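You operate a simulated robot arm through the tools that you are given. There is no shell and no other tool.

Carry out the task below with a simulated robot arm. There is one attempt and no reset: what you move stays moved.

TASK
Take the 500 ml tin mug from the top of the white table and put it on the sewing table behind the blue machine. Then put the long beige tube on the desk top away on the top of the grey chest. Then take the crate card on the desk top and put it away on the packing bench. Then open the desk drawer, fetch the red ball and set it in the inside of the desk drawer, then shut the drawer. Then fetch the bulbs box and set it on top of the green folder. Keep to this order. Set down upright: tin mug, red ball.

The check looks at the end state, three seconds after you hand in, the way a careful person would. Anything else that was tipped, shoved, dropped, spilled or broken makes it a failure.

THE ROBOT
A 7-joint arm with a three-finger gripper on a trunk, on a base that drives. Base frame: it is fixed to the floor where the robot stands at the start and does not move with it; the origin is under the middle of the robot, x ahead of it, y to its left, z up. Readings come in m, degrees, newtons and seconds.
With the tool pointing down near the work surface it reaches from about 0.14 to 0.88 m from the robot's upright axis, wherever it stands. Its first joint turns from -166.0 to 166.0 degrees. Places, roughly: bulbs box [-4.25, -2.25, 0.75]; crate card [-2.75, 1.25, 0.75]; desk drawer [-2.8, 1.4, 0.7]; green folder [-4.25, -2, 0.75]; inside of the desk drawer [-2.8, 1.4, 0.7]; long beige tube (40x6x7 cm) [-2.6, 1.6, 0.9]; packing bench [0.1, -3.7, 0.8]; red ball (6x5x5 cm) [-4.4, -1.9, 1.2]; sewing table behind the blue machine (56x26 cm) [-4.22, -0.8, 0.72]; tin mug [-1.75, 1.5, 1]; top of the grey chest [-1.7, -6.6, 0.9]. Payload 2.94 kg.
The TCP is the grasp point between the finger pads, 0.03 m short of the fingertips. In the tool frame z runs along the fingers and y along their closing line. The gripper opens to 0.132 m. The gripper's body begins 0.107 m behind the TCP.
Orientation is told as [roll, pitch, yaw] about the base's x, y, z axes, in that order, counted from this pose: with the fingers straight down and closing along the base's y, the tool's x points along the base's -x, its y along +y and its z along -z.

THE INTERFACE
- The arm moves only by the tool servo_tool. Its argument "targets" is a list of rows, each an object of numbers (a shift or turn left out is 0, a gripper value left out holds the last): "claw": the finger opening in cm, from 0 to 13.2; "dx", "dy", "dz": the shift along the tool's x, y, z in cm; "ax", "ay", "az": the turn, a rotation vector about the tool's x, y, z in degrees. In form: [{"claw": .., "dx": .., "dy": .., "dz": .., "ax": .., "ay": .., "az": ..}, ...]. A call has 1 to 20 rows; each row is the pose to reach, as a shift and turn from the pose commanded when the call began, along the tool's axes at that moment. Rows are played at 5 a second. More than 0.05 m and 8.6 degrees between two rows, or a gripper value outside its range, and nothing of the call is played. A pose out of reach is approached as far as the arm can. The call stops where the force on the tool passes 40 N (or 10 N more than at its start, if that is more) or the arm is blocked; 0.2 s more then pass. The fingers move at their own pace and stop on an object; they squeeze with about 41 N. The grip force told is the motor's: it shows also when the fingers shut on nothing. Time passes only in rows, and 0.2 s behind the last, so rows that repeat a pose let the fingers close. It gives the time, the measured TCP pose, the force on the tool (base axes), the opening and the grip force at its end, in the units of the frame above (readings bear some noise), with the torque about the TCP (base axes, N m) and any sound that the robot's microphone picked up, and new pictures: "pictures" is both (left out), scene, wrist or none.
- Cameras (640 x 400 px; columns grow to the right, rows downward): "scene" is now at [0.0566, 0.18, 1.7627]; the picture's right is [-0.10, -0.99, 0.00], its down [-0.60, 0.06, -0.80] and it looks along [0.80, -0.08, -0.60] (base axes); focal length 266 px, centre (320, 200). "wrist" rides on the gripper at [0.072, 0.003, -0.144] in the tool frame; the picture's right is [-0.04, 1.00, 0.00], its down [-0.88, -0.04, -0.48] and it looks along [-0.47, -0.02, 0.88] (tool axes); focal length 256 px, centre (320, 200). There is no depth. A picture from a camera that has moved, and an enlarged one, comes with that camera's place and axes in the base frame and with its lens.
- lift_body(by): slides the trunk up (or, below 0, down) by that many m; the arm and the scene camera ride with it, the base frame stays. It gives what a move gives, with no picture.
- roll_base(legs): drives the robot by 1 to 6 legs, each [ahead, left, turn to the left] in m, m and degrees, along the robot's own axes; the way and the turn of a leg run together, so that a leg with both is an arc; at most 1.5 m and 180 degrees a leg. The arm and the cameras ride along, it lands a little off, and it stops where it bumps. It gives what a move gives, and a new picture of the scene camera.
- turn_head(pan, tilt): turns the head with the scene camera to pan (to the left, within 143 degrees either way) and tilt (down, from -29 to 69), counted from straight ahead of the robot. It gives what a move gives, and a new picture of the scene camera.
- close_up(camera, box): a new picture of the part [left, top, right, bottom] of that camera's present view, enlarged. It takes no simulated time.
- close_job(): hands the job in; it is judged then, once.

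Places have to be worked out from the pictures, the camera data and where the tool is seen. Open the gripper and draw the arm clear of the work before you hand the job in, unless the task says otherwise.

The tools are called after "Call:" by a JSON object that holds its "name" and its "arguments". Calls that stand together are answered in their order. servo_tool: Moves the arm, as the interface text tells. Its arguments: {"type":"object","properties":{"targets":{"type":"array"},"pictures":{"type":"string","enum":["both","scene","wrist","none"]}},"required":["targets"]} The other tools are called the same way: lift_body (by) slides the trunk up or down; roll_base (legs) drives the base; turn_head (pan, tilt) turns the head that bears the scene camera; close_up (camera, box) takes an enlarged picture of a part of a camera's view; close_job () hands the job in.

At the start:

```text
time: 0.0
tool_pos: [0.5859, -0.051, 1.1739]
orientation: [-0.1, 0.0, 0.0]
contact_force: [-0.5, -0.1, -0.4]
wrist_torque: [0.0, 0.01, 0.01]
width: 0.132
gripper_force: 0.0
trunk travel left (down, up): [-0.25, 0.29]
robot x, y, heading: [0.0034, 0.0032, -0.0]
head pan, tilt: [-5.8, 36.9]
```

scene: 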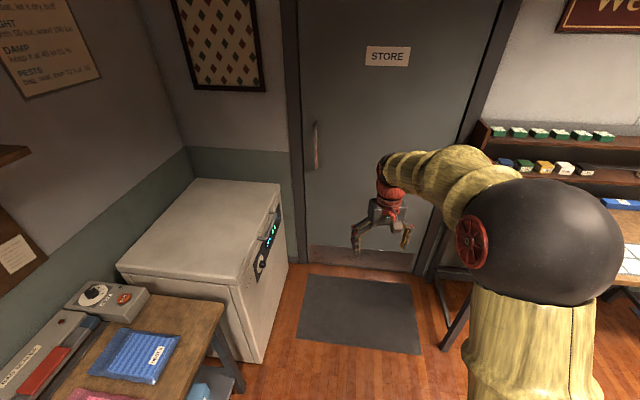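
wrist: 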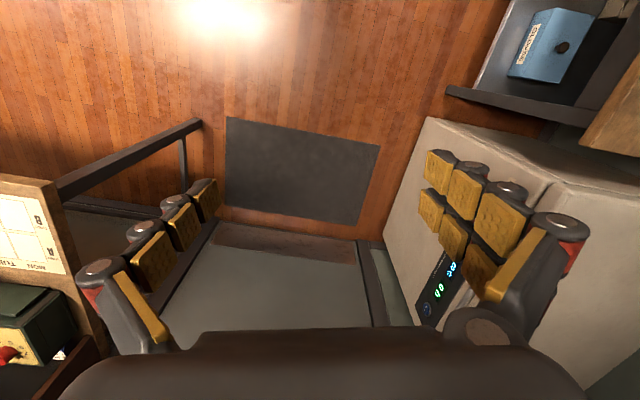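

The pictures show the start area with a door ahead; the work lies behind the robot. I look around with the head first.

Call:
{"name": "turn_head", "arguments": {"pan": 90, "tilt": 25}}

Call:
{"name": "turn_head", "arguments": {"pan": 140, "tilt": 20}}

Call:
{"name": "turn_head", "arguments": {"pan": -140, "tilt": 20}}

Call:
{"name": "turn_head", "arguments": {"pan": -80, "tilt": 25}}

```text
time: 1.7
tool_pos: [0.5857, -0.0508, 1.1727]
orientation: [0.0, -0.1, 0.1]
contact_force: [-0.2, 0.1, 0.2]
wrist_torque: [0.03, 0.01, 0.02]
width: 0.1319
gripper_force: 0.0
trunk travel left (down, up): [-0.25, 0.29]
robot x, y, heading: [-0.0015, -0.0029, 0.1]
head pan, tilt: [90.0, 25.0]
camera scene: at [-0.0299, 0.2809, 1.7814], right [1.0, 0.0, 0.0], down [0.0, -0.42, -0.91], along [0.0, 0.91, -0.42], focal length 266 px, centre (320, 200)
```

scene: 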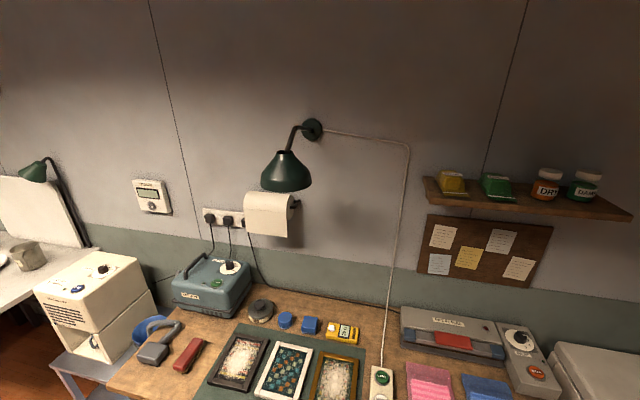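

```text
time: 2.9
tool_pos: [0.5844, -0.0503, 1.1728]
orientation: [0.0, 0.0, 0.1]
contact_force: [-0.5, 0.4, -0.3]
wrist_torque: [0.01, -0.01, 0.01]
width: 0.1321
gripper_force: 0.0
trunk travel left (down, up): [-0.25, 0.29]
robot x, y, heading: [0.0004, -0.0, 0.2]
head pan, tilt: [140.0, 20.0]
camera scene: at [-0.1012, 0.2487, 1.7895], right [0.64, 0.77, 0.0], down [0.26, -0.22, -0.94], along [-0.72, 0.6, -0.34], focal length 266 px, centre (320, 200)
```

scene: 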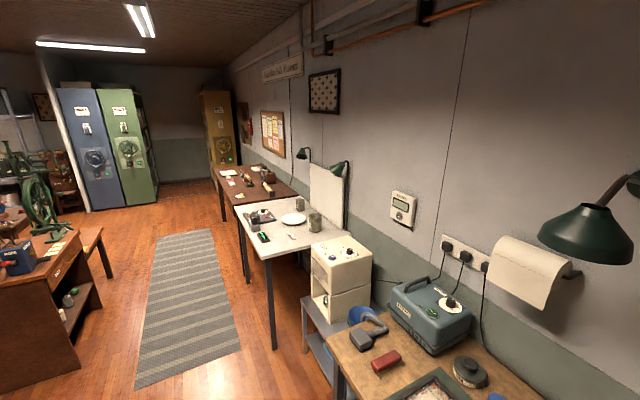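

```text
time: 6.8
tool_pos: [0.5854, -0.0514, 1.1736]
orientation: [0.0, 0.0, 0.0]
contact_force: [-0.3, -0.2, -0.7]
wrist_torque: [0.0, 0.01, -0.01]
width: 0.1321
gripper_force: 0.0
trunk travel left (down, up): [-0.25, 0.29]
robot x, y, heading: [-0.0013, -0.0018, -0.2]
head pan, tilt: [-140.0, 20.0]
camera scene: at [-0.1013, 0.1289, 1.7895], right [-0.64, 0.77, 0.0], down [0.26, 0.22, -0.94], along [-0.72, -0.6, -0.34], focal length 266 px, centre (320, 200)
```

scene: 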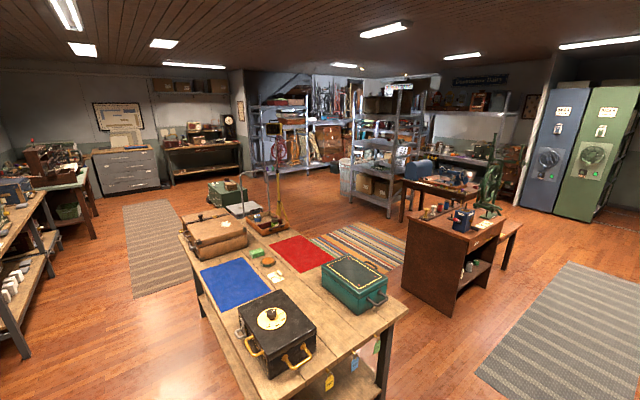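

```text
time: 8.1
tool_pos: [0.5852, -0.0507, 1.1734]
orientation: [-0.1, 0.0, 0.0]
contact_force: [-0.2, 0.5, -0.1]
wrist_torque: [-0.01, 0.02, -0.02]
width: 0.1322
gripper_force: 0.0
trunk travel left (down, up): [-0.25, 0.29]
robot x, y, heading: [0.0027, -0.0005, -0.2]
head pan, tilt: [-80.0, 25.0]
camera scene: at [-0.014, 0.098, 1.7814], right [-0.98, -0.17, 0.0], down [-0.07, 0.42, -0.91], along [0.16, -0.89, -0.42], focal length 266 px, centre (320, 200)
```

scene: 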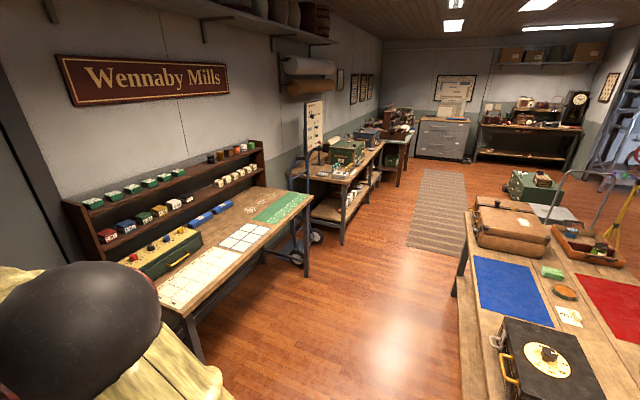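

I turn the head toward the white table and the desk beyond it, and take close-ups.

Call:
{"name": "turn_head", "arguments": {"pan": 140, "tilt": 20}}

Call:
{"name": "close_up", "arguments": {"camera": "scene", "box": [200, 150, 360, 250]}}

Call:
{"name": "close_up", "arguments": {"camera": "scene", "box": [0, 200, 240, 350]}}

```text
time: 11.2
tool_pos: [0.5848, -0.0497, 1.1737]
orientation: [0.0, 0.0, 0.0]
contact_force: [-0.5, -0.2, 0.3]
wrist_torque: [0.02, -0.03, 0.0]
width: 0.1321
gripper_force: 0.1
trunk travel left (down, up): [-0.25, 0.29]
robot x, y, heading: [0.0036, 0.0002, -0.0]
head pan, tilt: [140.0, 20.0]
camera scene: at [-0.1013, 0.2487, 1.7895], right [0.64, 0.77, 0.0], down [0.26, -0.22, -0.94], along [-0.72, 0.6, -0.34], focal length 266 px, centre (320, 200)
```

scene: 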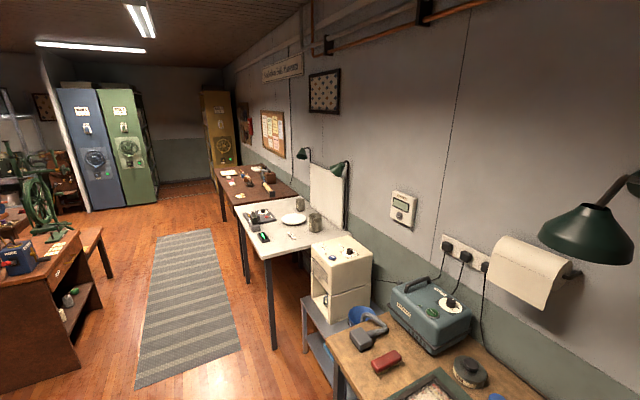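

```text
4.00 times, centred on (280, 200) of scene
camera zoom: at [-0.1013, 0.2487, 1.7895], right [0.64, 0.77, 0.0], down [0.26, -0.22, -0.94], along [-0.72, 0.6, -0.34], focal length 1065 px, centre (480, 200)
```

zoom: 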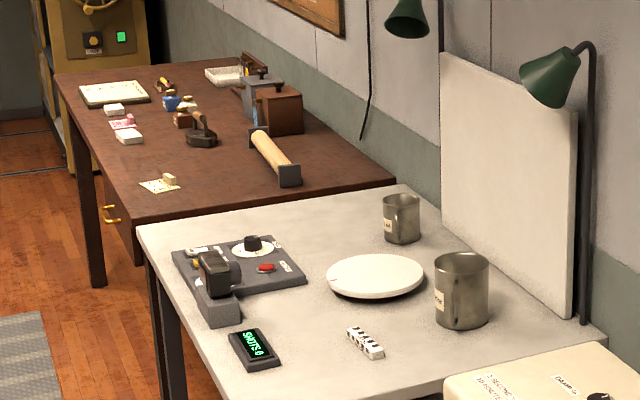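

```text
2.67 times, centred on (120, 275) of scene
camera zoom: at [-0.1013, 0.2487, 1.7895], right [0.64, 0.77, 0.0], down [0.26, -0.22, -0.94], along [-0.72, 0.6, -0.34], focal length 710 px, centre (853, 0)
```

zoom: 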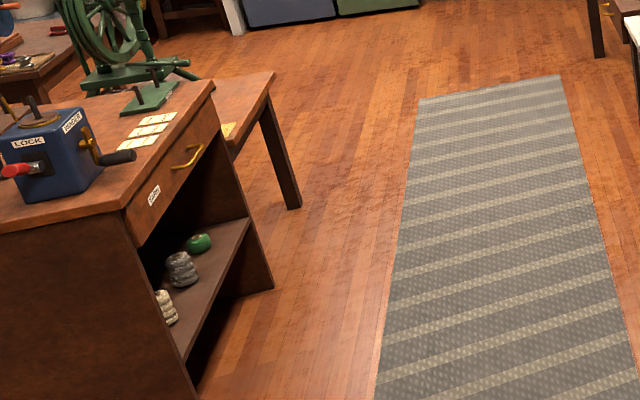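

Two tin mugs stand on the white table; I enlarge their labels to see which says 500 ml.

Call:
{"name": "close_up", "arguments": {"camera": "scene", "box": [288, 190, 336, 240]}}

Call:
{"name": "close_up", "arguments": {"camera": "scene", "box": [210, 160, 300, 216]}}

```text
8.00 times, centred on (312, 215) of scene
camera zoom: at [-0.1013, 0.2487, 1.7895], right [0.64, 0.77, 0.0], down [0.26, -0.22, -0.94], along [-0.72, 0.6, -0.34], focal length 2131 px, centre (384, 80)
```

zoom: 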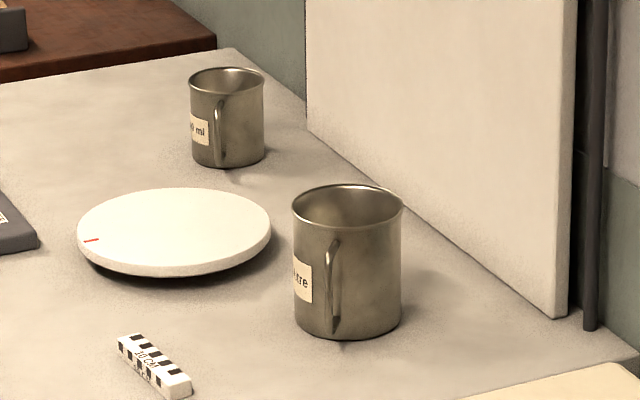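

```text
7.11 times, centred on (255, 188) of scene
camera zoom: at [-0.1013, 0.2487, 1.7895], right [0.64, 0.77, 0.0], down [0.26, -0.22, -0.94], along [-0.72, 0.6, -0.34], focal length 1894 px, centre (782, 285)
```

zoom: 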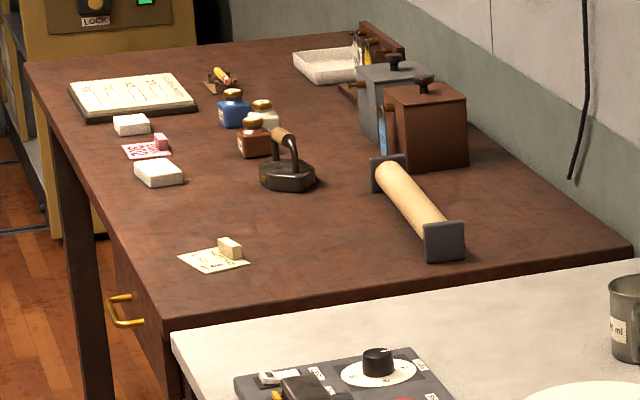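

The smaller mug's label ends in "ml" and the larger says "litre", so the small far one is the 500 ml mug. I look down to see the robot's footprint before driving.

Call:
{"name": "turn_head", "arguments": {"pan": 60, "tilt": 69}}

Call:
{"name": "turn_head", "arguments": {"pan": -60, "tilt": 69}}

Call:
{"name": "turn_head", "arguments": {"pan": 143, "tilt": 55}}

```text
time: 12.7
tool_pos: [0.5851, -0.05, 1.1734]
orientation: [0.0, 0.0, 0.0]
contact_force: [-0.2, 0.1, -0.4]
wrist_torque: [0.02, 0.01, 0.02]
width: 0.1321
gripper_force: 0.2
trunk travel left (down, up): [-0.25, 0.29]
robot x, y, heading: [0.0003, 0.0012, -0.0]
head pan, tilt: [60.0, 68.8]
camera scene: at [-0.002, 0.2372, 1.722], right [0.87, -0.5, 0.0], down [-0.47, -0.81, -0.36], along [0.18, 0.31, -0.93], focal length 266 px, centre (320, 200)
```

scene: 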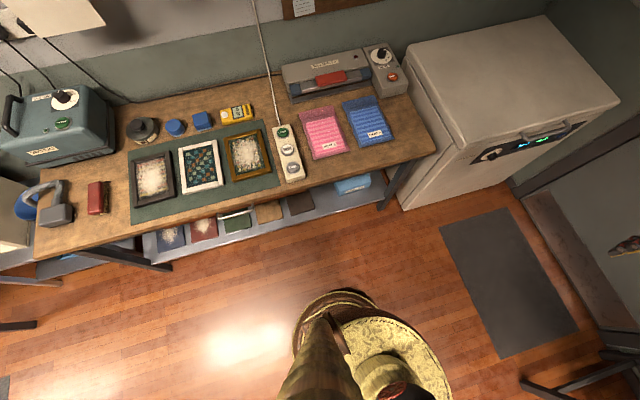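

```text
time: 14.7
tool_pos: [0.586, -0.0509, 1.1736]
orientation: [0.0, 0.0, 0.1]
contact_force: [-0.3, -0.2, 0.0]
wrist_torque: [-0.02, 0.0, 0.07]
width: 0.1322
gripper_force: 0.0
trunk travel left (down, up): [-0.25, 0.29]
robot x, y, heading: [-0.0009, 0.0026, 0.0]
head pan, tilt: [-60.0, 68.8]
camera scene: at [-0.002, 0.1404, 1.7219], right [-0.87, -0.5, 0.0], down [-0.47, 0.81, -0.36], along [0.18, -0.31, -0.93], focal length 266 px, centre (320, 200)
```

scene: 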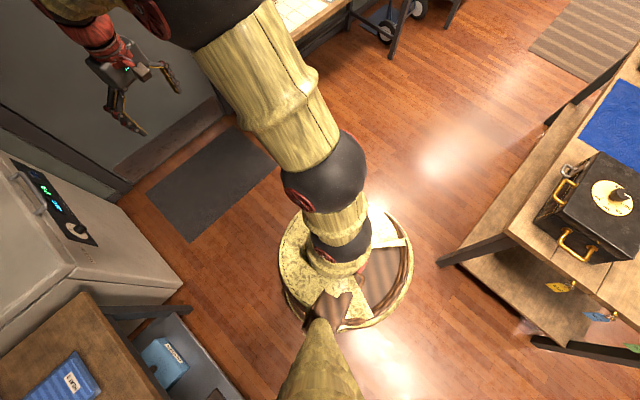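

```text
time: 17.7
tool_pos: [0.5854, -0.051, 1.1728]
orientation: [0.0, 0.1, 0.0]
contact_force: [-0.4, -0.1, -0.3]
wrist_torque: [0.01, 0.03, 0.0]
width: 0.1322
gripper_force: 0.0
trunk travel left (down, up): [-0.25, 0.29]
robot x, y, heading: [0.0009, -0.0011, 0.0]
head pan, tilt: [143.0, 55.0]
camera scene: at [-0.0875, 0.2322, 1.7374], right [0.6, 0.8, 0.0], down [0.65, -0.49, -0.57], along [-0.46, 0.35, -0.82], focal length 266 px, centre (320, 200)
```

scene: 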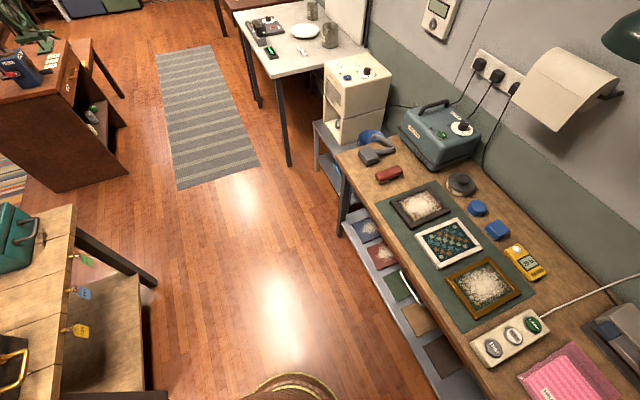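

The base disc is about 0.25 m in radius, the room is turned about -11.5° from the base frame, and the corridor to the white table is clear. I turn to face the wall side and shift left towards the white table.

Call:
{"name": "roll_base", "arguments": {"legs": [[0, 0, 78.5], [0.03, 0.95, 0], [0.03, 0.9, 0]]}}

Call:
{"name": "turn_head", "arguments": {"pan": 0, "tilt": 40}}

```text
time: 30.3
tool_pos: [-1.6213, 0.9786, 1.1734]
orientation: [0.0, 0.0, 78.4]
contact_force: [-0.5, 0.6, 0.8]
wrist_torque: [-0.02, -0.01, -0.02]
width: 0.1319
gripper_force: 0.0
trunk travel left (down, up): [-0.25, 0.29]
robot x, y, heading: [-1.79, 0.4154, 78.3]
head pan, tilt: [143.0, 55.0]
camera scene: at [-2.0355, 0.3765, 1.7374], right [-0.66, 0.75, 0.0], down [0.61, 0.54, -0.57], along [-0.43, -0.38, -0.82], focal length 266 px, centre (320, 200)
```

scene: 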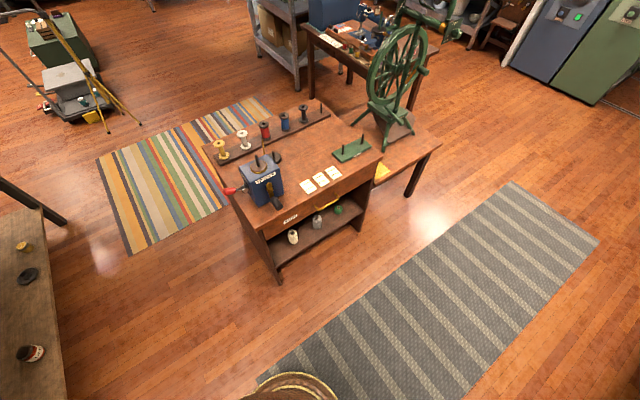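

```text
time: 32.6
tool_pos: [-1.6203, 0.98, 1.1727]
orientation: [0.1, 0.0, 78.4]
contact_force: [-0.8, 0.2, -0.3]
wrist_torque: [-0.01, -0.02, 0.05]
width: 0.1321
gripper_force: 0.1
trunk travel left (down, up): [-0.25, 0.29]
robot x, y, heading: [-1.7891, 0.4159, 78.3]
head pan, tilt: [0.0, 40.0]
camera scene: at [-1.9641, 0.5074, 1.758], right [0.98, -0.2, 0.0], down [-0.13, -0.63, -0.77], along [0.15, 0.75, -0.64], focal length 266 px, centre (320, 200)
```

scene: 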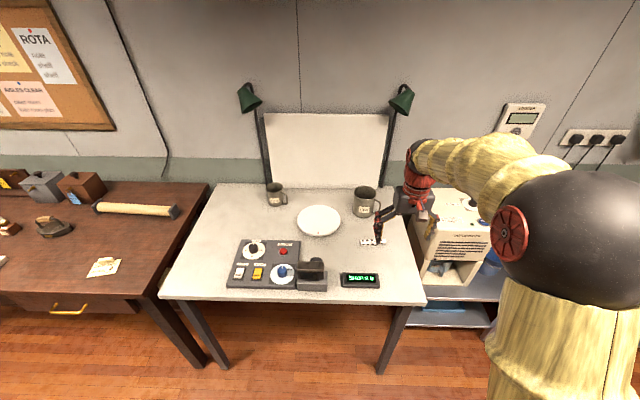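

The robot now stands before the white table; I enlarge the mug area and the desk to measure positions and read labels.

Call:
{"name": "close_up", "arguments": {"camera": "scene", "box": [240, 170, 400, 270]}}

Call:
{"name": "close_up", "arguments": {"camera": "scene", "box": [0, 160, 224, 300]}}

Call:
{"name": "close_up", "arguments": {"camera": "scene", "box": [256, 175, 296, 215]}}

```text
4.00 times, centred on (320, 220) of scene
camera zoom: at [-1.9641, 0.5074, 1.758], right [0.98, -0.2, 0.0], down [-0.13, -0.63, -0.77], along [0.15, 0.75, -0.64], focal length 1065 px, centre (320, 120)
```

zoom: 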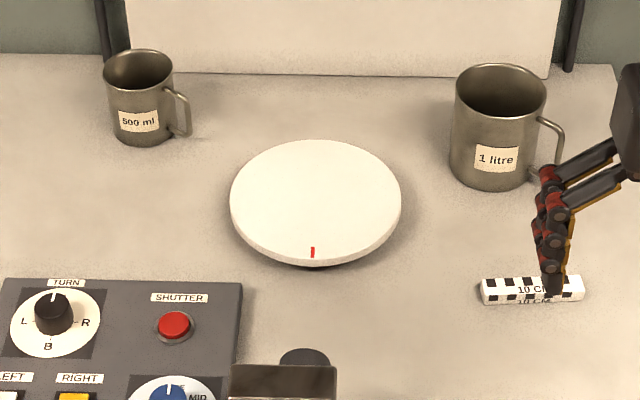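

```text
2.86 times, centred on (112, 230) of scene
camera zoom: at [-1.9641, 0.5074, 1.758], right [0.98, -0.2, 0.0], down [-0.13, -0.63, -0.77], along [0.15, 0.75, -0.64], focal length 761 px, centre (914, 114)
```

zoom: 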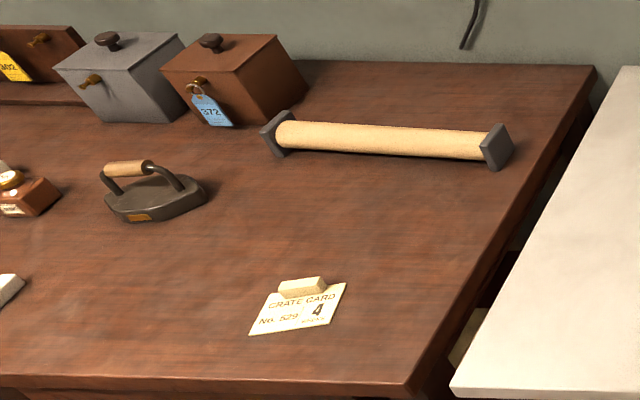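

```text
10.00 times, centred on (276, 195) of scene
camera zoom: at [-1.9641, 0.5074, 1.758], right [0.98, -0.2, 0.0], down [-0.13, -0.63, -0.77], along [0.15, 0.75, -0.64], focal length 2663 px, centre (760, 250)
```

zoom: 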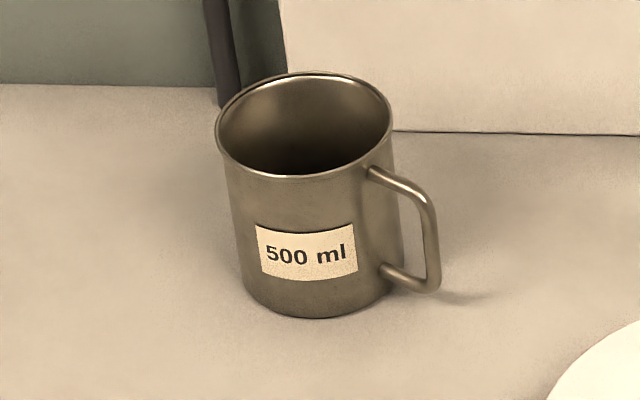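

Triangulating both views puts the 500 ml mug at about (-1.97, 1.58), rim z 0.956, table top about 0.86, with the handle to the right-front. I move left 0.38 m and ahead 0.25 m to bring it within reach.

Call:
{"name": "roll_base", "arguments": {"legs": [[0, 0.38, 0], [0.25, 0, 0]]}}

Call:
{"name": "turn_head", "arguments": {"pan": 0, "tilt": 55}}

```text
time: 36.4
tool_pos: [-1.9528, 1.3034, 1.1726]
orientation: [0.0, 0.1, 78.3]
contact_force: [1.1, 0.5, -0.2]
wrist_torque: [-0.01, -0.04, 0.01]
width: 0.1317
gripper_force: 0.1
trunk travel left (down, up): [-0.25, 0.29]
robot x, y, heading: [-2.1206, 0.7442, 78.2]
head pan, tilt: [0.0, 40.0]
camera scene: at [-2.297, 0.8322, 1.758], right [0.98, -0.2, 0.0], down [-0.13, -0.63, -0.77], along [0.16, 0.75, -0.64], focal length 266 px, centre (320, 200)
```

scene: 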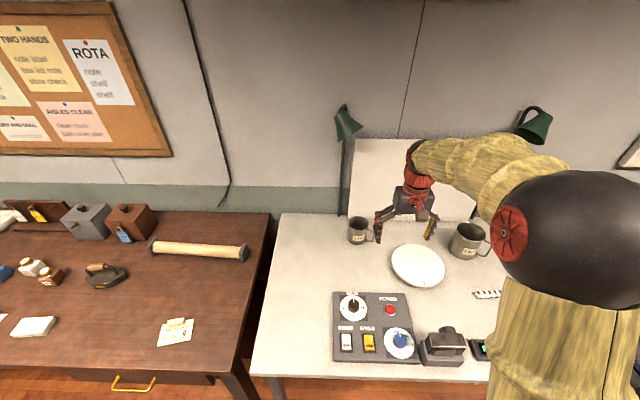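

```text
time: 37.2
tool_pos: [-1.9518, 1.3025, 1.1731]
orientation: [0.0, 0.0, 78.3]
contact_force: [-0.3, 0.4, -0.3]
wrist_torque: [0.0, 0.03, -0.02]
width: 0.1319
gripper_force: 0.1
trunk travel left (down, up): [-0.25, 0.29]
robot x, y, heading: [-2.1232, 0.7364, 78.2]
head pan, tilt: [0.0, 55.0]
camera scene: at [-2.2998, 0.8187, 1.7374], right [0.98, -0.2, 0.0], down [-0.17, -0.8, -0.57], along [0.12, 0.56, -0.82], focal length 266 px, centre (320, 200)
```

scene: 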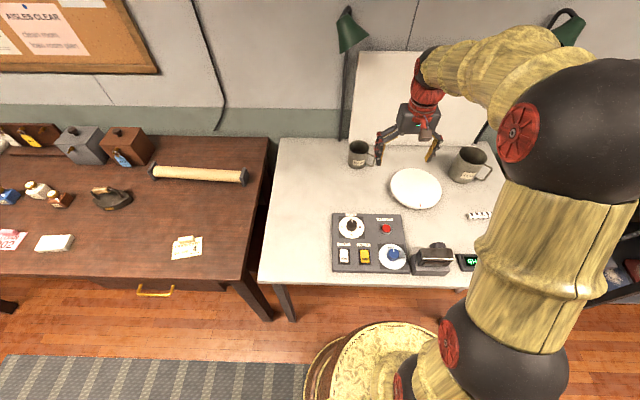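

The mug is now about 0.856 m ahead of the axis and nearly centred. I rotate the tool 50° so the fingers avoid the handle, while moving in and lowering, staying clear of the lamp.

Call:
{"name": "servo_tool", "arguments": {"targets": [{"dx": -2.4, "dy": -0.2, "dz": 1.4, "az": -6.25}, {"dx": -4.8, "dy": -0.3, "dz": 2.8, "az": -12.5}, {"dx": -7.2, "dy": -0.5, "dz": 4.1, "az": -18.75}, {"dx": -9.7, "dy": -0.7, "dz": 5.5, "az": -25}, {"dx": -12.1, "dy": -0.8, "dz": 6.9, "az": -31.25}, {"dx": -14.5, "dy": -1.0, "dz": 8.3, "az": -37.5}, {"dx": -16.9, "dy": -1.1, "dz": 9.6, "az": -43.75}, {"dx": -19.3, "dy": -1.3, "dz": 11, "az": -50}, {"dx": -19.3, "dy": -1.3, "dz": 11, "az": -50}]}}

```text
time: 39.2
tool_pos: [-1.9022, 1.4877, 1.0628]
orientation: [0.0, 0.0, 128.3]
contact_force: [1.2, -0.2, -0.7]
wrist_torque: [-0.01, -0.01, -0.04]
width: 0.1316
gripper_force: 0.2
trunk travel left (down, up): [-0.25, 0.29]
robot x, y, heading: [-2.1244, 0.7389, 78.7]
head pan, tilt: [0.0, 55.0]
camera scene: at [-2.2997, 0.819, 1.7374], right [0.98, -0.2, 0.0], down [-0.17, -0.8, -0.57], along [0.12, 0.56, -0.82], focal length 266 px, centre (320, 200)
camera wrist: at [-1.8601, 1.4311, 1.2072], right [-0.81, -0.59, 0.0], down [-0.52, 0.71, 0.48], along [-0.28, 0.39, -0.88], focal length 256 px, centre (320, 200)
```

scene: 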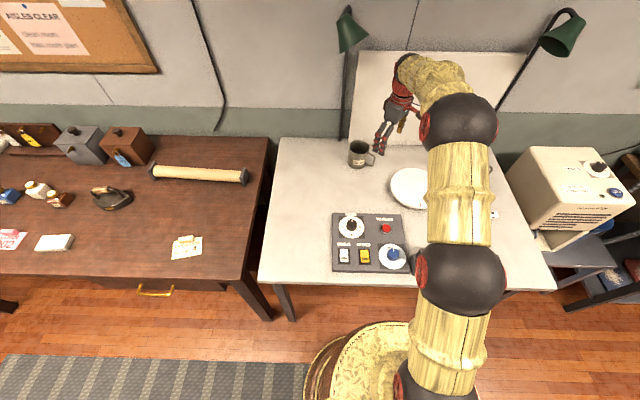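
wrist: 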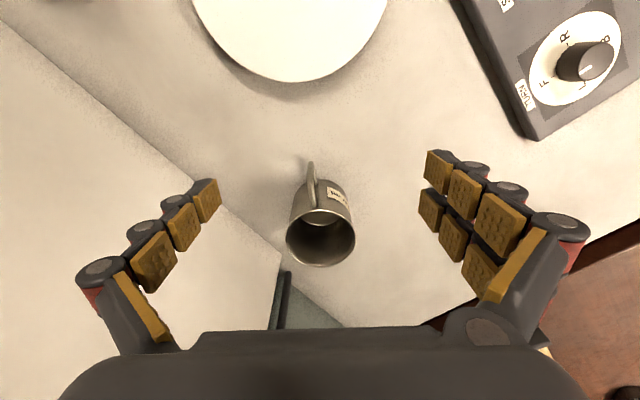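

The wrist camera confirms the mug about 12 cm ahead along the tool's -x, with the handle pointing along +x, square to the finger line. I tilt the tool 15° away from the lamp, slide over the mug and lower around it, fingers still open.

Call:
{"name": "servo_tool", "arguments": {"targets": [{"ay": -7.5, "dz": 2, "dy": -0.1}, {"ay": -15, "dz": 4, "dy": -0.2}, {"ay": -15, "dx": -3, "dz": 6, "dy": -0.3}, {"ay": -15, "dx": -6, "dz": 7.5, "dy": -0.4}, {"ay": -15, "dx": -9, "dz": 7.5, "dy": -0.5}, {"ay": -15, "dx": -12, "dz": 7.5, "dy": -0.5}, {"ay": -15, "dx": -12, "dz": 10, "dy": -0.5}, {"ay": -15, "dx": -12, "dz": 12.5, "dy": -0.5}, {"ay": -15, "dx": -12, "dz": 15.1, "dy": -0.5}, {"ay": -15, "dx": -12, "dz": 15.1, "dy": -0.5}]}}

```text
time: 41.4
tool_pos: [-1.973, 1.5859, 0.9107]
orientation: [0.0, -15.1, 128.3]
contact_force: [-0.6, 0.0, 0.6]
wrist_torque: [0.0, 0.01, 0.04]
width: 0.1321
gripper_force: 0.1
trunk travel left (down, up): [-0.25, 0.29]
robot x, y, heading: [-2.1205, 0.7389, 78.3]
head pan, tilt: [0.0, 55.0]
camera scene: at [-2.2997, 0.8192, 1.7374], right [0.98, -0.2, 0.0], down [-0.17, -0.8, -0.57], along [0.12, 0.56, -0.82], focal length 266 px, centre (320, 200)
camera wrist: at [-1.9094, 1.5021, 1.0305], right [-0.81, -0.59, 0.01], down [-0.42, 0.59, 0.69], along [-0.41, 0.55, -0.73], focal length 256 px, centre (320, 200)
```

scene: 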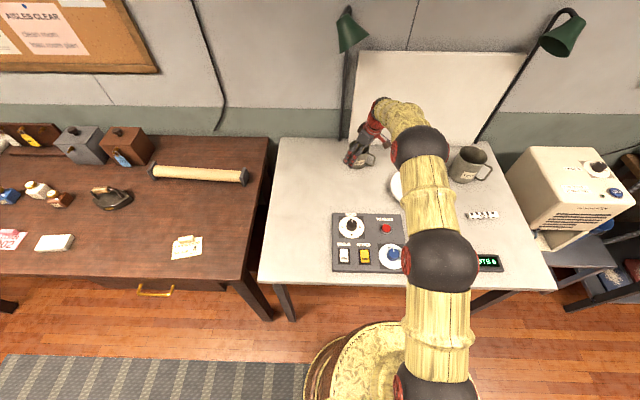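
wrist: 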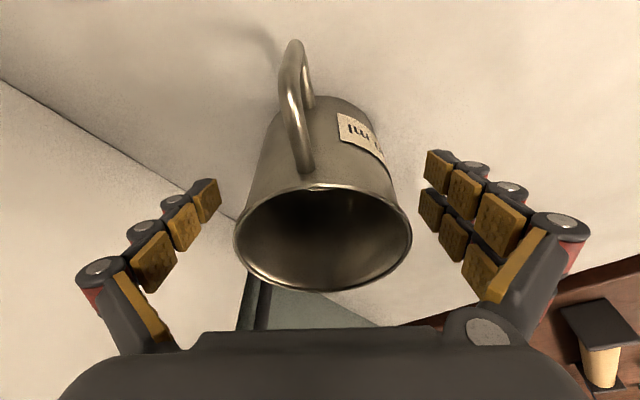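

The mug is centred between the fingers. I close the gripper on it.

Call:
{"name": "servo_tool", "arguments": {"targets": [{"claw": 7.5}, {"claw": 7.5}, {"claw": 7.5}, {"claw": 7.5}, {"claw": 7.5}, {"claw": 7.5}], "pictures": "wrist"}}

```text
time: 42.8
tool_pos: [-1.9733, 1.5869, 0.91]
orientation: [0.1, -15.0, 128.3]
contact_force: [0.1, 0.7, 0.5]
wrist_torque: [-0.06, 0.05, -0.04]
width: 0.0828
gripper_force: 41.4
trunk travel left (down, up): [-0.25, 0.29]
robot x, y, heading: [-2.1211, 0.7391, 78.3]
head pan, tilt: [0.0, 55.0]
camera wrist: at [-1.9094, 1.5018, 1.0307], right [-0.81, -0.59, 0.01], down [-0.42, 0.59, 0.69], along [-0.41, 0.55, -0.73], focal length 256 px, centre (320, 200)
```

wrist: 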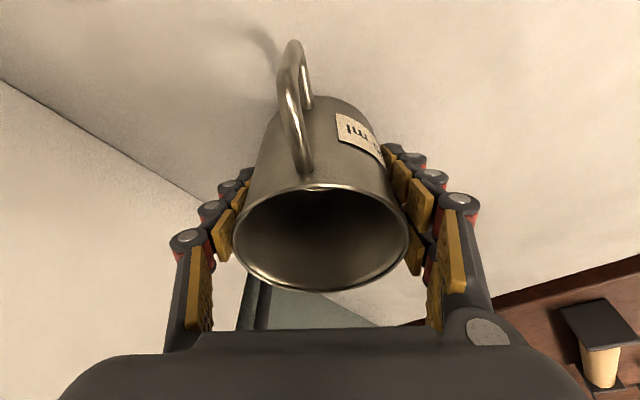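

The mug is held at 8.3 cm width with 41 N. I lift it and draw it away from the lamp to the right-front.

Call:
{"name": "servo_tool", "arguments": {"targets": [{"dx": -0.5, "dz": -1.9}, {"dx": 0.6, "dz": -5.3}, {"dx": 2.7, "dz": -9.0}, {"dx": 4.9, "dz": -12.7}, {"dx": 7.0, "dz": -16.3}, {"dx": 9.1, "dz": -20}, {"dx": 11.2, "dz": -23.7}, {"dx": 11.2, "dz": -23.7}]}}

```text
time: 44.6
tool_pos: [-1.8664, 1.4526, 1.1132]
orientation: [0.0, -15.0, 128.3]
contact_force: [-0.3, -0.1, -1.3]
wrist_torque: [0.03, 0.02, 0.0]
width: 0.0829
gripper_force: 40.5
trunk travel left (down, up): [-0.25, 0.29]
robot x, y, heading: [-2.1205, 0.7375, 78.4]
head pan, tilt: [0.0, 55.0]
camera scene: at [-2.2994, 0.8191, 1.7373], right [0.98, -0.2, 0.0], down [-0.17, -0.8, -0.57], along [0.12, 0.56, -0.82], focal length 266 px, centre (320, 200)
camera wrist: at [-1.8018, 1.3675, 1.2318], right [-0.81, -0.59, 0.01], down [-0.42, 0.59, 0.69], along [-0.41, 0.55, -0.73], focal length 256 px, centre (320, 200)
```

scene: 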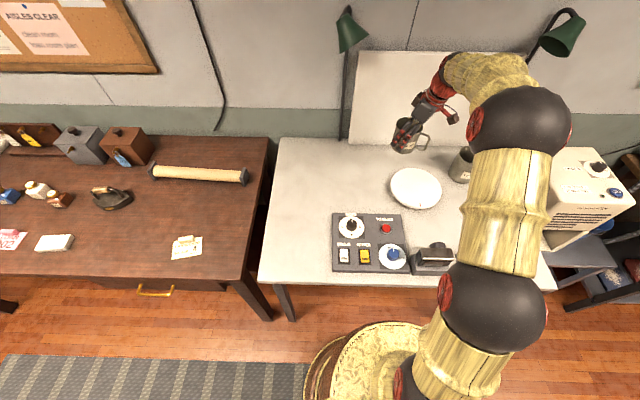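
wrist: 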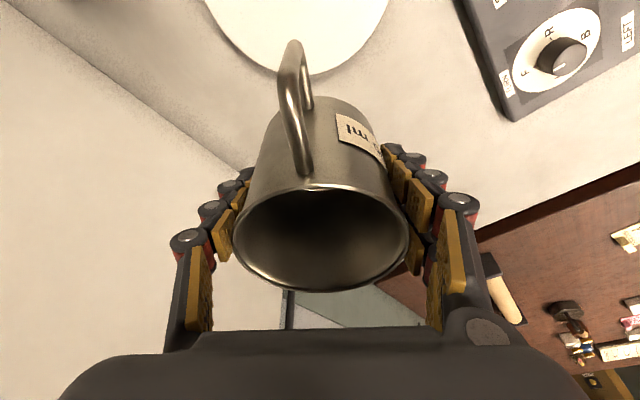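

I retract the arm toward the robot, carrying the mug upright, before driving.

Call:
{"name": "servo_tool", "arguments": {"targets": [{"dx": 1.7, "dy": 2.3, "dz": -1.0}, {"dx": 3.5, "dy": 4.6, "dz": -2.0}, {"dx": 5.2, "dy": 6.9, "dz": -2.9}, {"dx": 6.9, "dy": 9.2, "dz": -3.9}, {"dx": 8.7, "dy": 11.5, "dz": -4.9}, {"dx": 10.4, "dy": 13.8, "dz": -5.9}, {"dx": 12.1, "dy": 16.1, "dz": -6.9}, {"dx": 13.8, "dy": 18.4, "dz": -7.8}, {"dx": 15.6, "dy": 20.7, "dz": -8.8}, {"dx": 17.3, "dy": 23, "dz": -9.8}]}}

Call:
{"name": "turn_head", "arguments": {"pan": 110, "tilt": 35}}

Call:
{"name": "turn_head", "arguments": {"pan": 143, "tilt": 25}}

```text
time: 46.8
tool_pos: [-1.9299, 1.1586, 1.1609]
orientation: [0.0, -15.0, 128.4]
contact_force: [0.1, -0.1, -1.8]
wrist_torque: [-0.03, -0.01, -0.01]
width: 0.0825
gripper_force: 41.2
trunk travel left (down, up): [-0.25, 0.29]
robot x, y, heading: [-2.1221, 0.7429, 78.2]
head pan, tilt: [0.0, 55.0]
camera scene: at [-2.3, 0.8181, 1.7374], right [0.98, -0.2, 0.0], down [-0.17, -0.8, -0.57], along [0.12, 0.56, -0.82], focal length 266 px, centre (320, 200)
camera wrist: at [-1.8657, 1.0737, 1.2818], right [-0.81, -0.59, 0.01], down [-0.42, 0.59, 0.69], along [-0.41, 0.55, -0.73], focal length 256 px, centre (320, 200)
```

scene: 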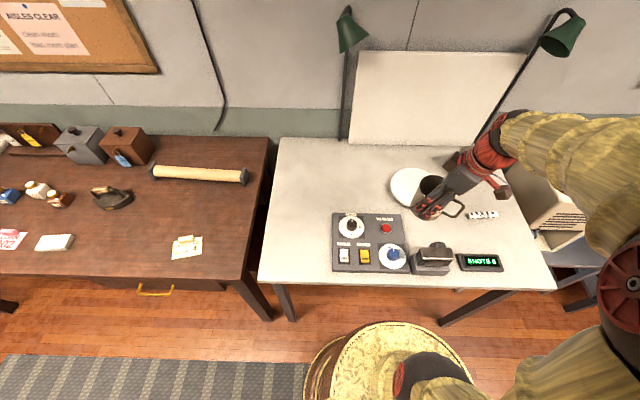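
wrist: 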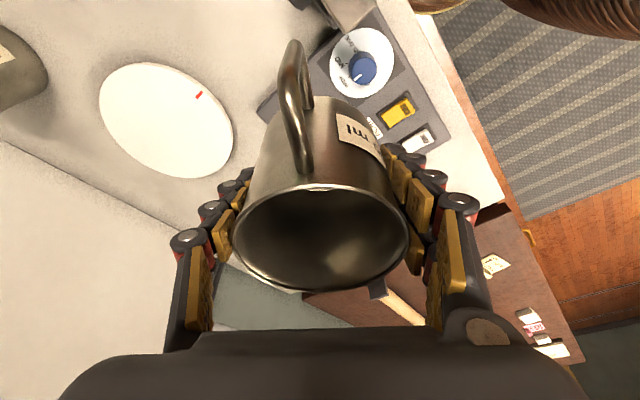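

```text
time: 48.7
tool_pos: [-1.9278, 1.16, 1.1618]
orientation: [-0.1, -15.0, 128.3]
contact_force: [-0.3, -0.2, -2.6]
wrist_torque: [0.01, 0.03, 0.03]
width: 0.0825
gripper_force: 41.4
trunk travel left (down, up): [-0.25, 0.29]
robot x, y, heading: [-2.1173, 0.7363, 78.3]
head pan, tilt: [110.0, 35.0]
camera scene: at [-2.4015, 0.7354, 1.7656], right [-0.14, 0.99, 0.0], down [0.57, 0.08, -0.82], along [-0.81, -0.12, -0.57], focal length 266 px, centre (320, 200)
```

scene: 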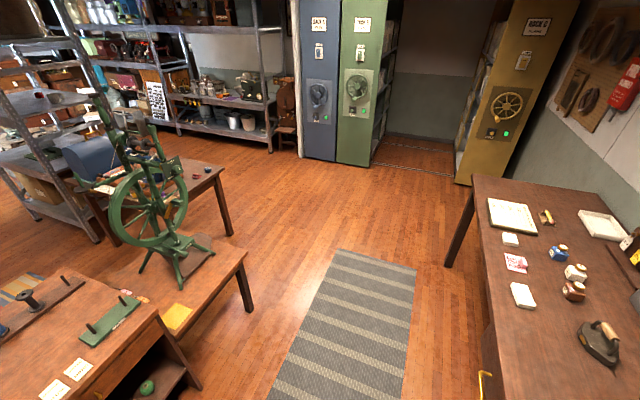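

```text
time: 49.7
tool_pos: [-1.9289, 1.1605, 1.1618]
orientation: [0.0, -15.1, 128.3]
contact_force: [0.4, 0.4, -2.0]
wrist_torque: [-0.02, 0.06, 0.0]
width: 0.0825
gripper_force: 40.8
trunk travel left (down, up): [-0.25, 0.29]
robot x, y, heading: [-2.1221, 0.7423, 78.1]
head pan, tilt: [143.0, 25.0]
camera scene: at [-2.3837, 0.6873, 1.7814], right [-0.66, 0.75, 0.0], down [0.32, 0.28, -0.91], along [-0.68, -0.6, -0.42], focal length 266 px, centre (320, 200)
```

scene: 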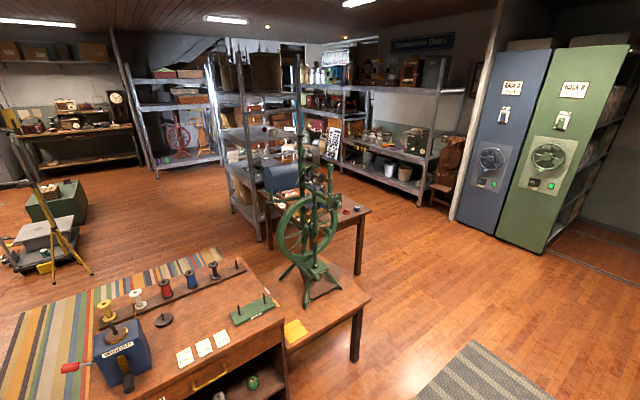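

The mug is held well; the sewing table with the blue machine stands beyond the spinning-wheel bench, with open floor on its near (+y) side. I back off 0.3 m and shift left 1.5 m along the corridor.

Call:
{"name": "roll_base", "arguments": {"legs": [[-0.3, 0, 0], [0, 1.5, 0]]}}

Call:
{"name": "turn_head", "arguments": {"pan": 143, "tilt": 35}}

Call:
{"name": "turn_head", "arguments": {"pan": 105, "tilt": 35}}

```text
time: 58.9
tool_pos: [-3.4861, 1.1735, 1.1611]
orientation: [0.0, -15.0, 128.2]
contact_force: [-0.1, -0.3, -1.7]
wrist_torque: [-0.01, 0.0, 0.0]
width: 0.0825
gripper_force: 41.1
trunk travel left (down, up): [-0.25, 0.29]
robot x, y, heading: [-3.6781, 0.7585, 78.0]
head pan, tilt: [143.0, 25.0]
camera scene: at [-3.9412, 0.7015, 1.7814], right [-0.66, 0.75, 0.0], down [0.32, 0.28, -0.91], along [-0.68, -0.6, -0.42], focal length 266 px, centre (320, 200)
```

scene: 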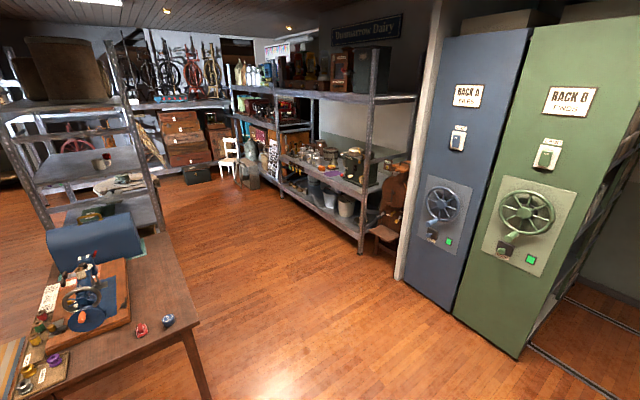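

```text
time: 59.6
tool_pos: [-3.4858, 1.1745, 1.1613]
orientation: [0.0, -15.0, 128.3]
contact_force: [-0.6, 0.2, -2.6]
wrist_torque: [0.01, 0.01, 0.04]
width: 0.0824
gripper_force: 41.1
trunk travel left (down, up): [-0.25, 0.29]
robot x, y, heading: [-3.6803, 0.7567, 78.5]
head pan, tilt: [143.0, 35.0]
camera scene: at [-3.938, 0.7042, 1.7657], right [-0.66, 0.75, 0.0], down [0.43, 0.38, -0.82], along [-0.62, -0.54, -0.57], focal length 266 px, centre (320, 200)
```

scene: 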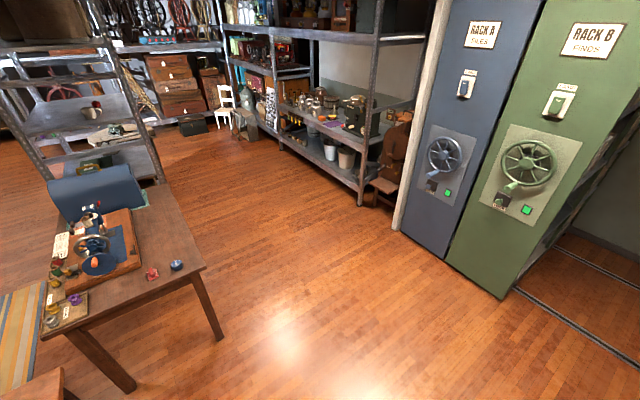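

```text
time: 60.6
tool_pos: [-3.487, 1.175, 1.161]
orientation: [0.0, -15.0, 128.3]
contact_force: [0.1, -0.3, -2.1]
wrist_torque: [0.01, 0.02, -0.01]
width: 0.0822
gripper_force: 40.8
trunk travel left (down, up): [-0.25, 0.29]
robot x, y, heading: [-3.6808, 0.754, 78.4]
head pan, tilt: [105.0, 35.0]
camera scene: at [-3.9598, 0.7572, 1.7656], right [-0.06, 1.0, 0.0], down [0.57, 0.03, -0.82], along [-0.82, -0.05, -0.57], focal length 266 px, centre (320, 200)
```

scene: 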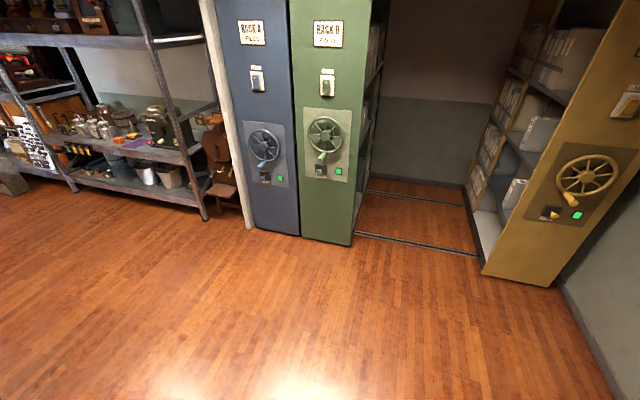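

The sewing table's strip behind the machine runs along its -x edge, centred about (-4.22, -0.8), with open floor on its -x side. I drive around to that side, turn to face it, and look.

Call:
{"name": "roll_base", "arguments": {"legs": [[-0.427, 0.83, 0], [0, 0, -90]]}}

Call:
{"name": "turn_head", "arguments": {"pan": -60, "tilt": 40}}

```text
time: 69.3
tool_pos: [-4.1594, 0.3128, 1.1628]
orientation: [0.0, -15.0, 37.6]
contact_force: [-0.1, 0.3, -2.5]
wrist_torque: [0.0, -0.01, -0.01]
width: 0.0823
gripper_force: 41.7
trunk travel left (down, up): [-0.25, 0.29]
robot x, y, heading: [-4.5778, 0.5101, -12.4]
head pan, tilt: [105.0, 35.0]
camera scene: at [-4.5693, 0.7902, 1.7656], right [1.0, 0.04, 0.0], down [0.03, -0.57, -0.82], along [-0.04, 0.82, -0.57], focal length 266 px, centre (320, 200)
```

scene: 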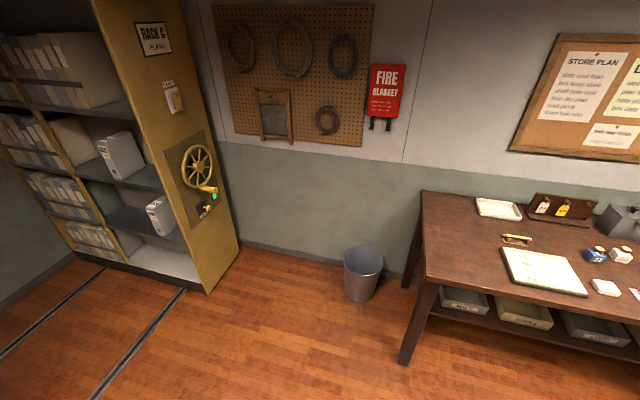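

```text
time: 71.9
tool_pos: [-4.1587, 0.3135, 1.161]
orientation: [0.0, -14.9, 37.5]
contact_force: [0.1, -0.5, -1.4]
wrist_torque: [0.01, 0.01, 0.0]
width: 0.0821
gripper_force: 41.3
trunk travel left (down, up): [-0.25, 0.29]
robot x, y, heading: [-4.579, 0.5112, -12.8]
head pan, tilt: [-60.0, 40.0]
camera scene: at [-4.5397, 0.6212, 1.7581], right [-0.95, -0.3, 0.0], down [-0.19, 0.61, -0.77], along [0.23, -0.73, -0.64], focal length 266 px, centre (320, 200)
```

scene: 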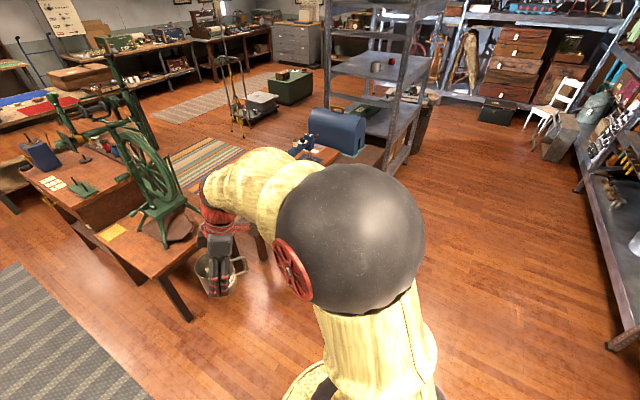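

I shift right about 1 m to stand on the -x side of the sewing table.

Call:
{"name": "roll_base", "arguments": {"legs": [[0.037, -1.007, 0]]}}

Call:
{"name": "turn_head", "arguments": {"pan": 0, "tilt": 50}}

Call:
{"name": "turn_head", "arguments": {"pan": -25, "tilt": 45}}

```text
time: 77.1
tool_pos: [-4.3423, -0.6797, 1.1616]
orientation: [0.2, -15.0, 37.5]
contact_force: [-0.3, 0.9, -1.8]
wrist_torque: [-0.04, -0.01, 0.02]
width: 0.0822
gripper_force: 41.4
trunk travel left (down, up): [-0.25, 0.29]
robot x, y, heading: [-4.7606, -0.4858, -12.5]
head pan, tilt: [-60.0, 40.0]
camera scene: at [-4.7215, -0.3723, 1.7581], right [-0.95, -0.3, 0.0], down [-0.19, 0.61, -0.77], along [0.23, -0.73, -0.64], focal length 266 px, centre (320, 200)
```

scene: 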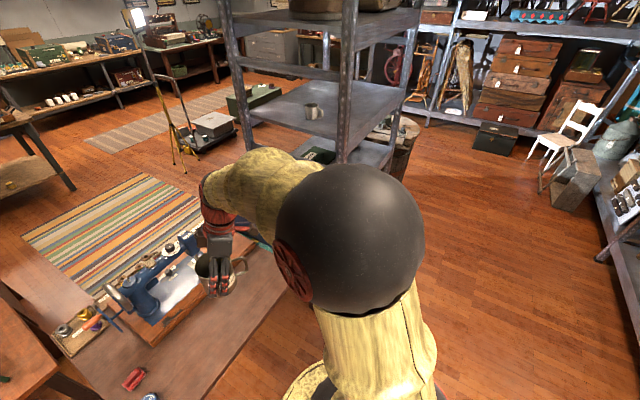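

```text
time: 78.4
tool_pos: [-4.3417, -0.6801, 1.1618]
orientation: [0.1, -15.0, 37.6]
contact_force: [-1.3, -0.6, -1.8]
wrist_torque: [0.01, -0.03, 0.01]
width: 0.0824
gripper_force: 40.8
trunk travel left (down, up): [-0.25, 0.29]
robot x, y, heading: [-4.7634, -0.4829, -12.6]
head pan, tilt: [0.0, 50.0]
camera scene: at [-4.6718, -0.3078, 1.7439], right [-0.22, -0.98, 0.0], down [-0.75, 0.17, -0.64], along [0.63, -0.14, -0.77], focal length 266 px, centre (320, 200)
```

scene: 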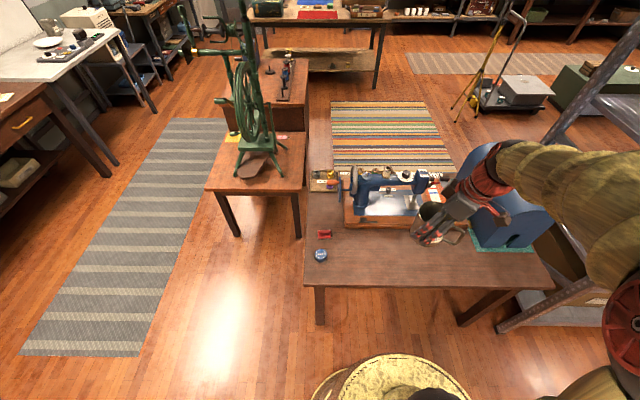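

```text
time: 79.3
tool_pos: [-4.3417, -0.6807, 1.1612]
orientation: [0.2, -15.1, 37.5]
contact_force: [0.1, -0.3, -1.7]
wrist_torque: [0.0, 0.0, 0.01]
width: 0.0819
gripper_force: 41.0
trunk travel left (down, up): [-0.25, 0.29]
robot x, y, heading: [-4.7545, -0.4822, -12.5]
head pan, tilt: [-25.0, 45.0]
camera scene: at [-4.6825, -0.3405, 1.7508], right [-0.61, -0.79, 0.0], down [-0.56, 0.43, -0.71], along [0.56, -0.43, -0.71], focal length 266 px, centre (320, 200)
```

scene: 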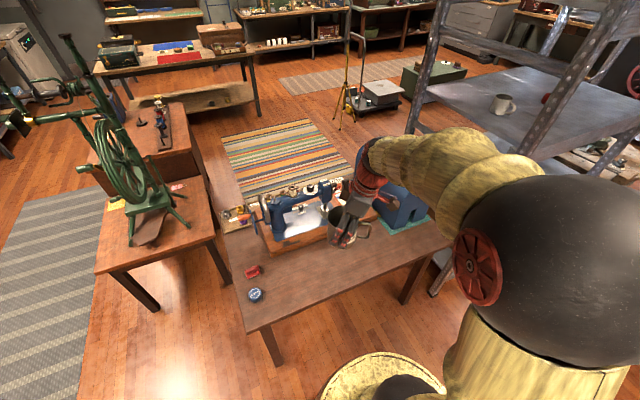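

The strip behind the machine lies 0.46–0.72 m ahead of the robot. I move the mug forward over it and lower to about 0.88, then check.

Call:
{"name": "servo_tool", "arguments": {"targets": [{"dx": -2.1, "dy": -2.6, "dz": 0.56}, {"dx": -4.2, "dy": -5.2, "dz": 1.1}, {"dx": -6.3, "dy": -7.8, "dz": 1.7}, {"dx": -8.4, "dy": -10.3, "dz": 2.25}, {"dx": -7.4, "dy": -10.3, "dz": 6.1}, {"dx": -6.3, "dy": -10.3, "dz": 10.0}, {"dx": -5.3, "dy": -10.3, "dz": 13.8}, {"dx": -4.3, "dy": -10.3, "dz": 17.7}, {"dx": -3.2, "dy": -10.3, "dz": 21.6}, {"dx": -2.2, "dy": -10.3, "dz": 25.4}, {"dx": -1.2, "dy": -10.3, "dz": 29.3}, {"dx": -1.2, "dy": -10.3, "dz": 29.3}]}}

```text
time: 81.9
tool_pos: [-4.209, -0.7092, 0.8799]
orientation: [0.1, -15.0, 37.5]
contact_force: [0.3, -0.2, -1.5]
wrist_torque: [0.04, -0.01, -0.03]
width: 0.082
gripper_force: 41.2
trunk travel left (down, up): [-0.25, 0.29]
robot x, y, heading: [-4.7615, -0.4828, -12.3]
head pan, tilt: [-25.0, 45.0]
camera scene: at [-4.682, -0.3408, 1.7508], right [-0.61, -0.79, 0.0], down [-0.56, 0.43, -0.71], along [0.56, -0.43, -0.71], focal length 266 px, centre (320, 200)
camera wrist: at [-4.2963, -0.7721, 1.0001], right [-0.58, 0.82, 0.01], down [0.6, 0.41, 0.69], along [0.56, 0.4, -0.73], focal length 256 px, centre (320, 200)
```

scene: 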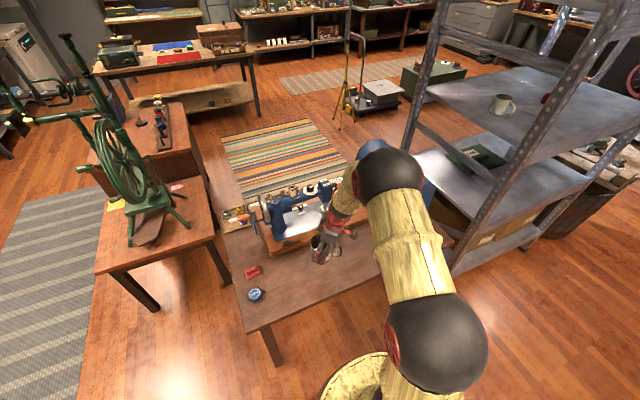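
wrist: 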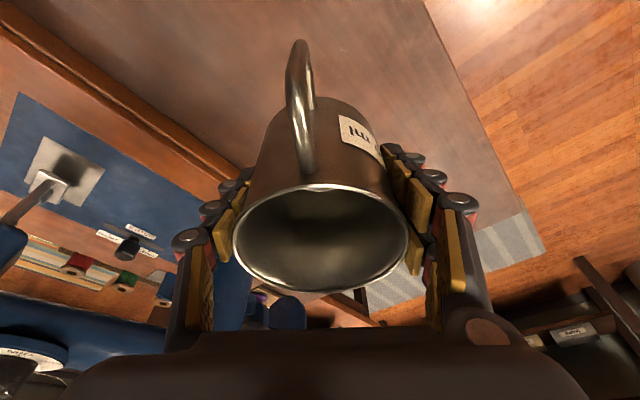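

The mug is over the clear strip. I lower it further to just above the table.

Call:
{"name": "servo_tool", "arguments": {"targets": [{"dx": 0.78, "dz": 2.9}, {"dx": 1.55, "dz": 5.8}, {"dx": 2.2, "dz": 8.2}, {"dx": 2.2, "dz": 8.2}]}}

```text
time: 82.9
tool_pos: [-4.2095, -0.7087, 0.7941]
orientation: [0.0, -15.0, 37.5]
contact_force: [-0.1, -1.1, -2.3]
wrist_torque: [-0.01, -0.03, 0.0]
width: 0.082
gripper_force: 40.8
trunk travel left (down, up): [-0.25, 0.29]
robot x, y, heading: [-4.7586, -0.4798, -12.3]
head pan, tilt: [-25.0, 45.0]
camera scene: at [-4.6821, -0.3407, 1.7508], right [-0.61, -0.79, 0.0], down [-0.56, 0.43, -0.71], along [0.56, -0.43, -0.71], focal length 266 px, centre (320, 200)
camera wrist: at [-4.2966, -0.7708, 0.9157], right [-0.58, 0.82, 0.01], down [0.6, 0.41, 0.69], along [0.56, 0.4, -0.73], focal length 256 px, centre (320, 200)
```

scene: 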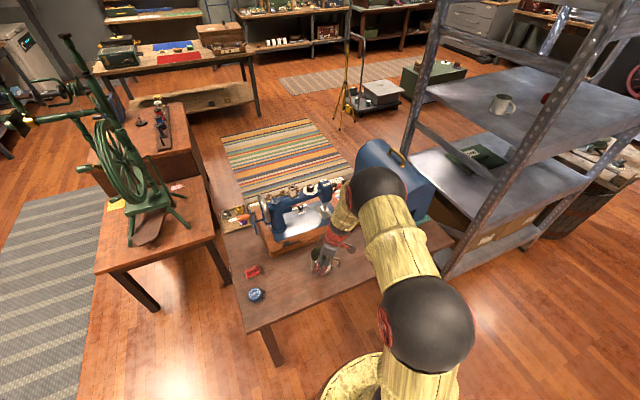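
wrist: 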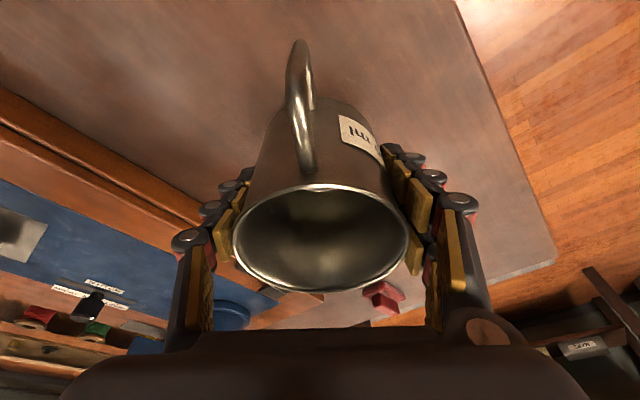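

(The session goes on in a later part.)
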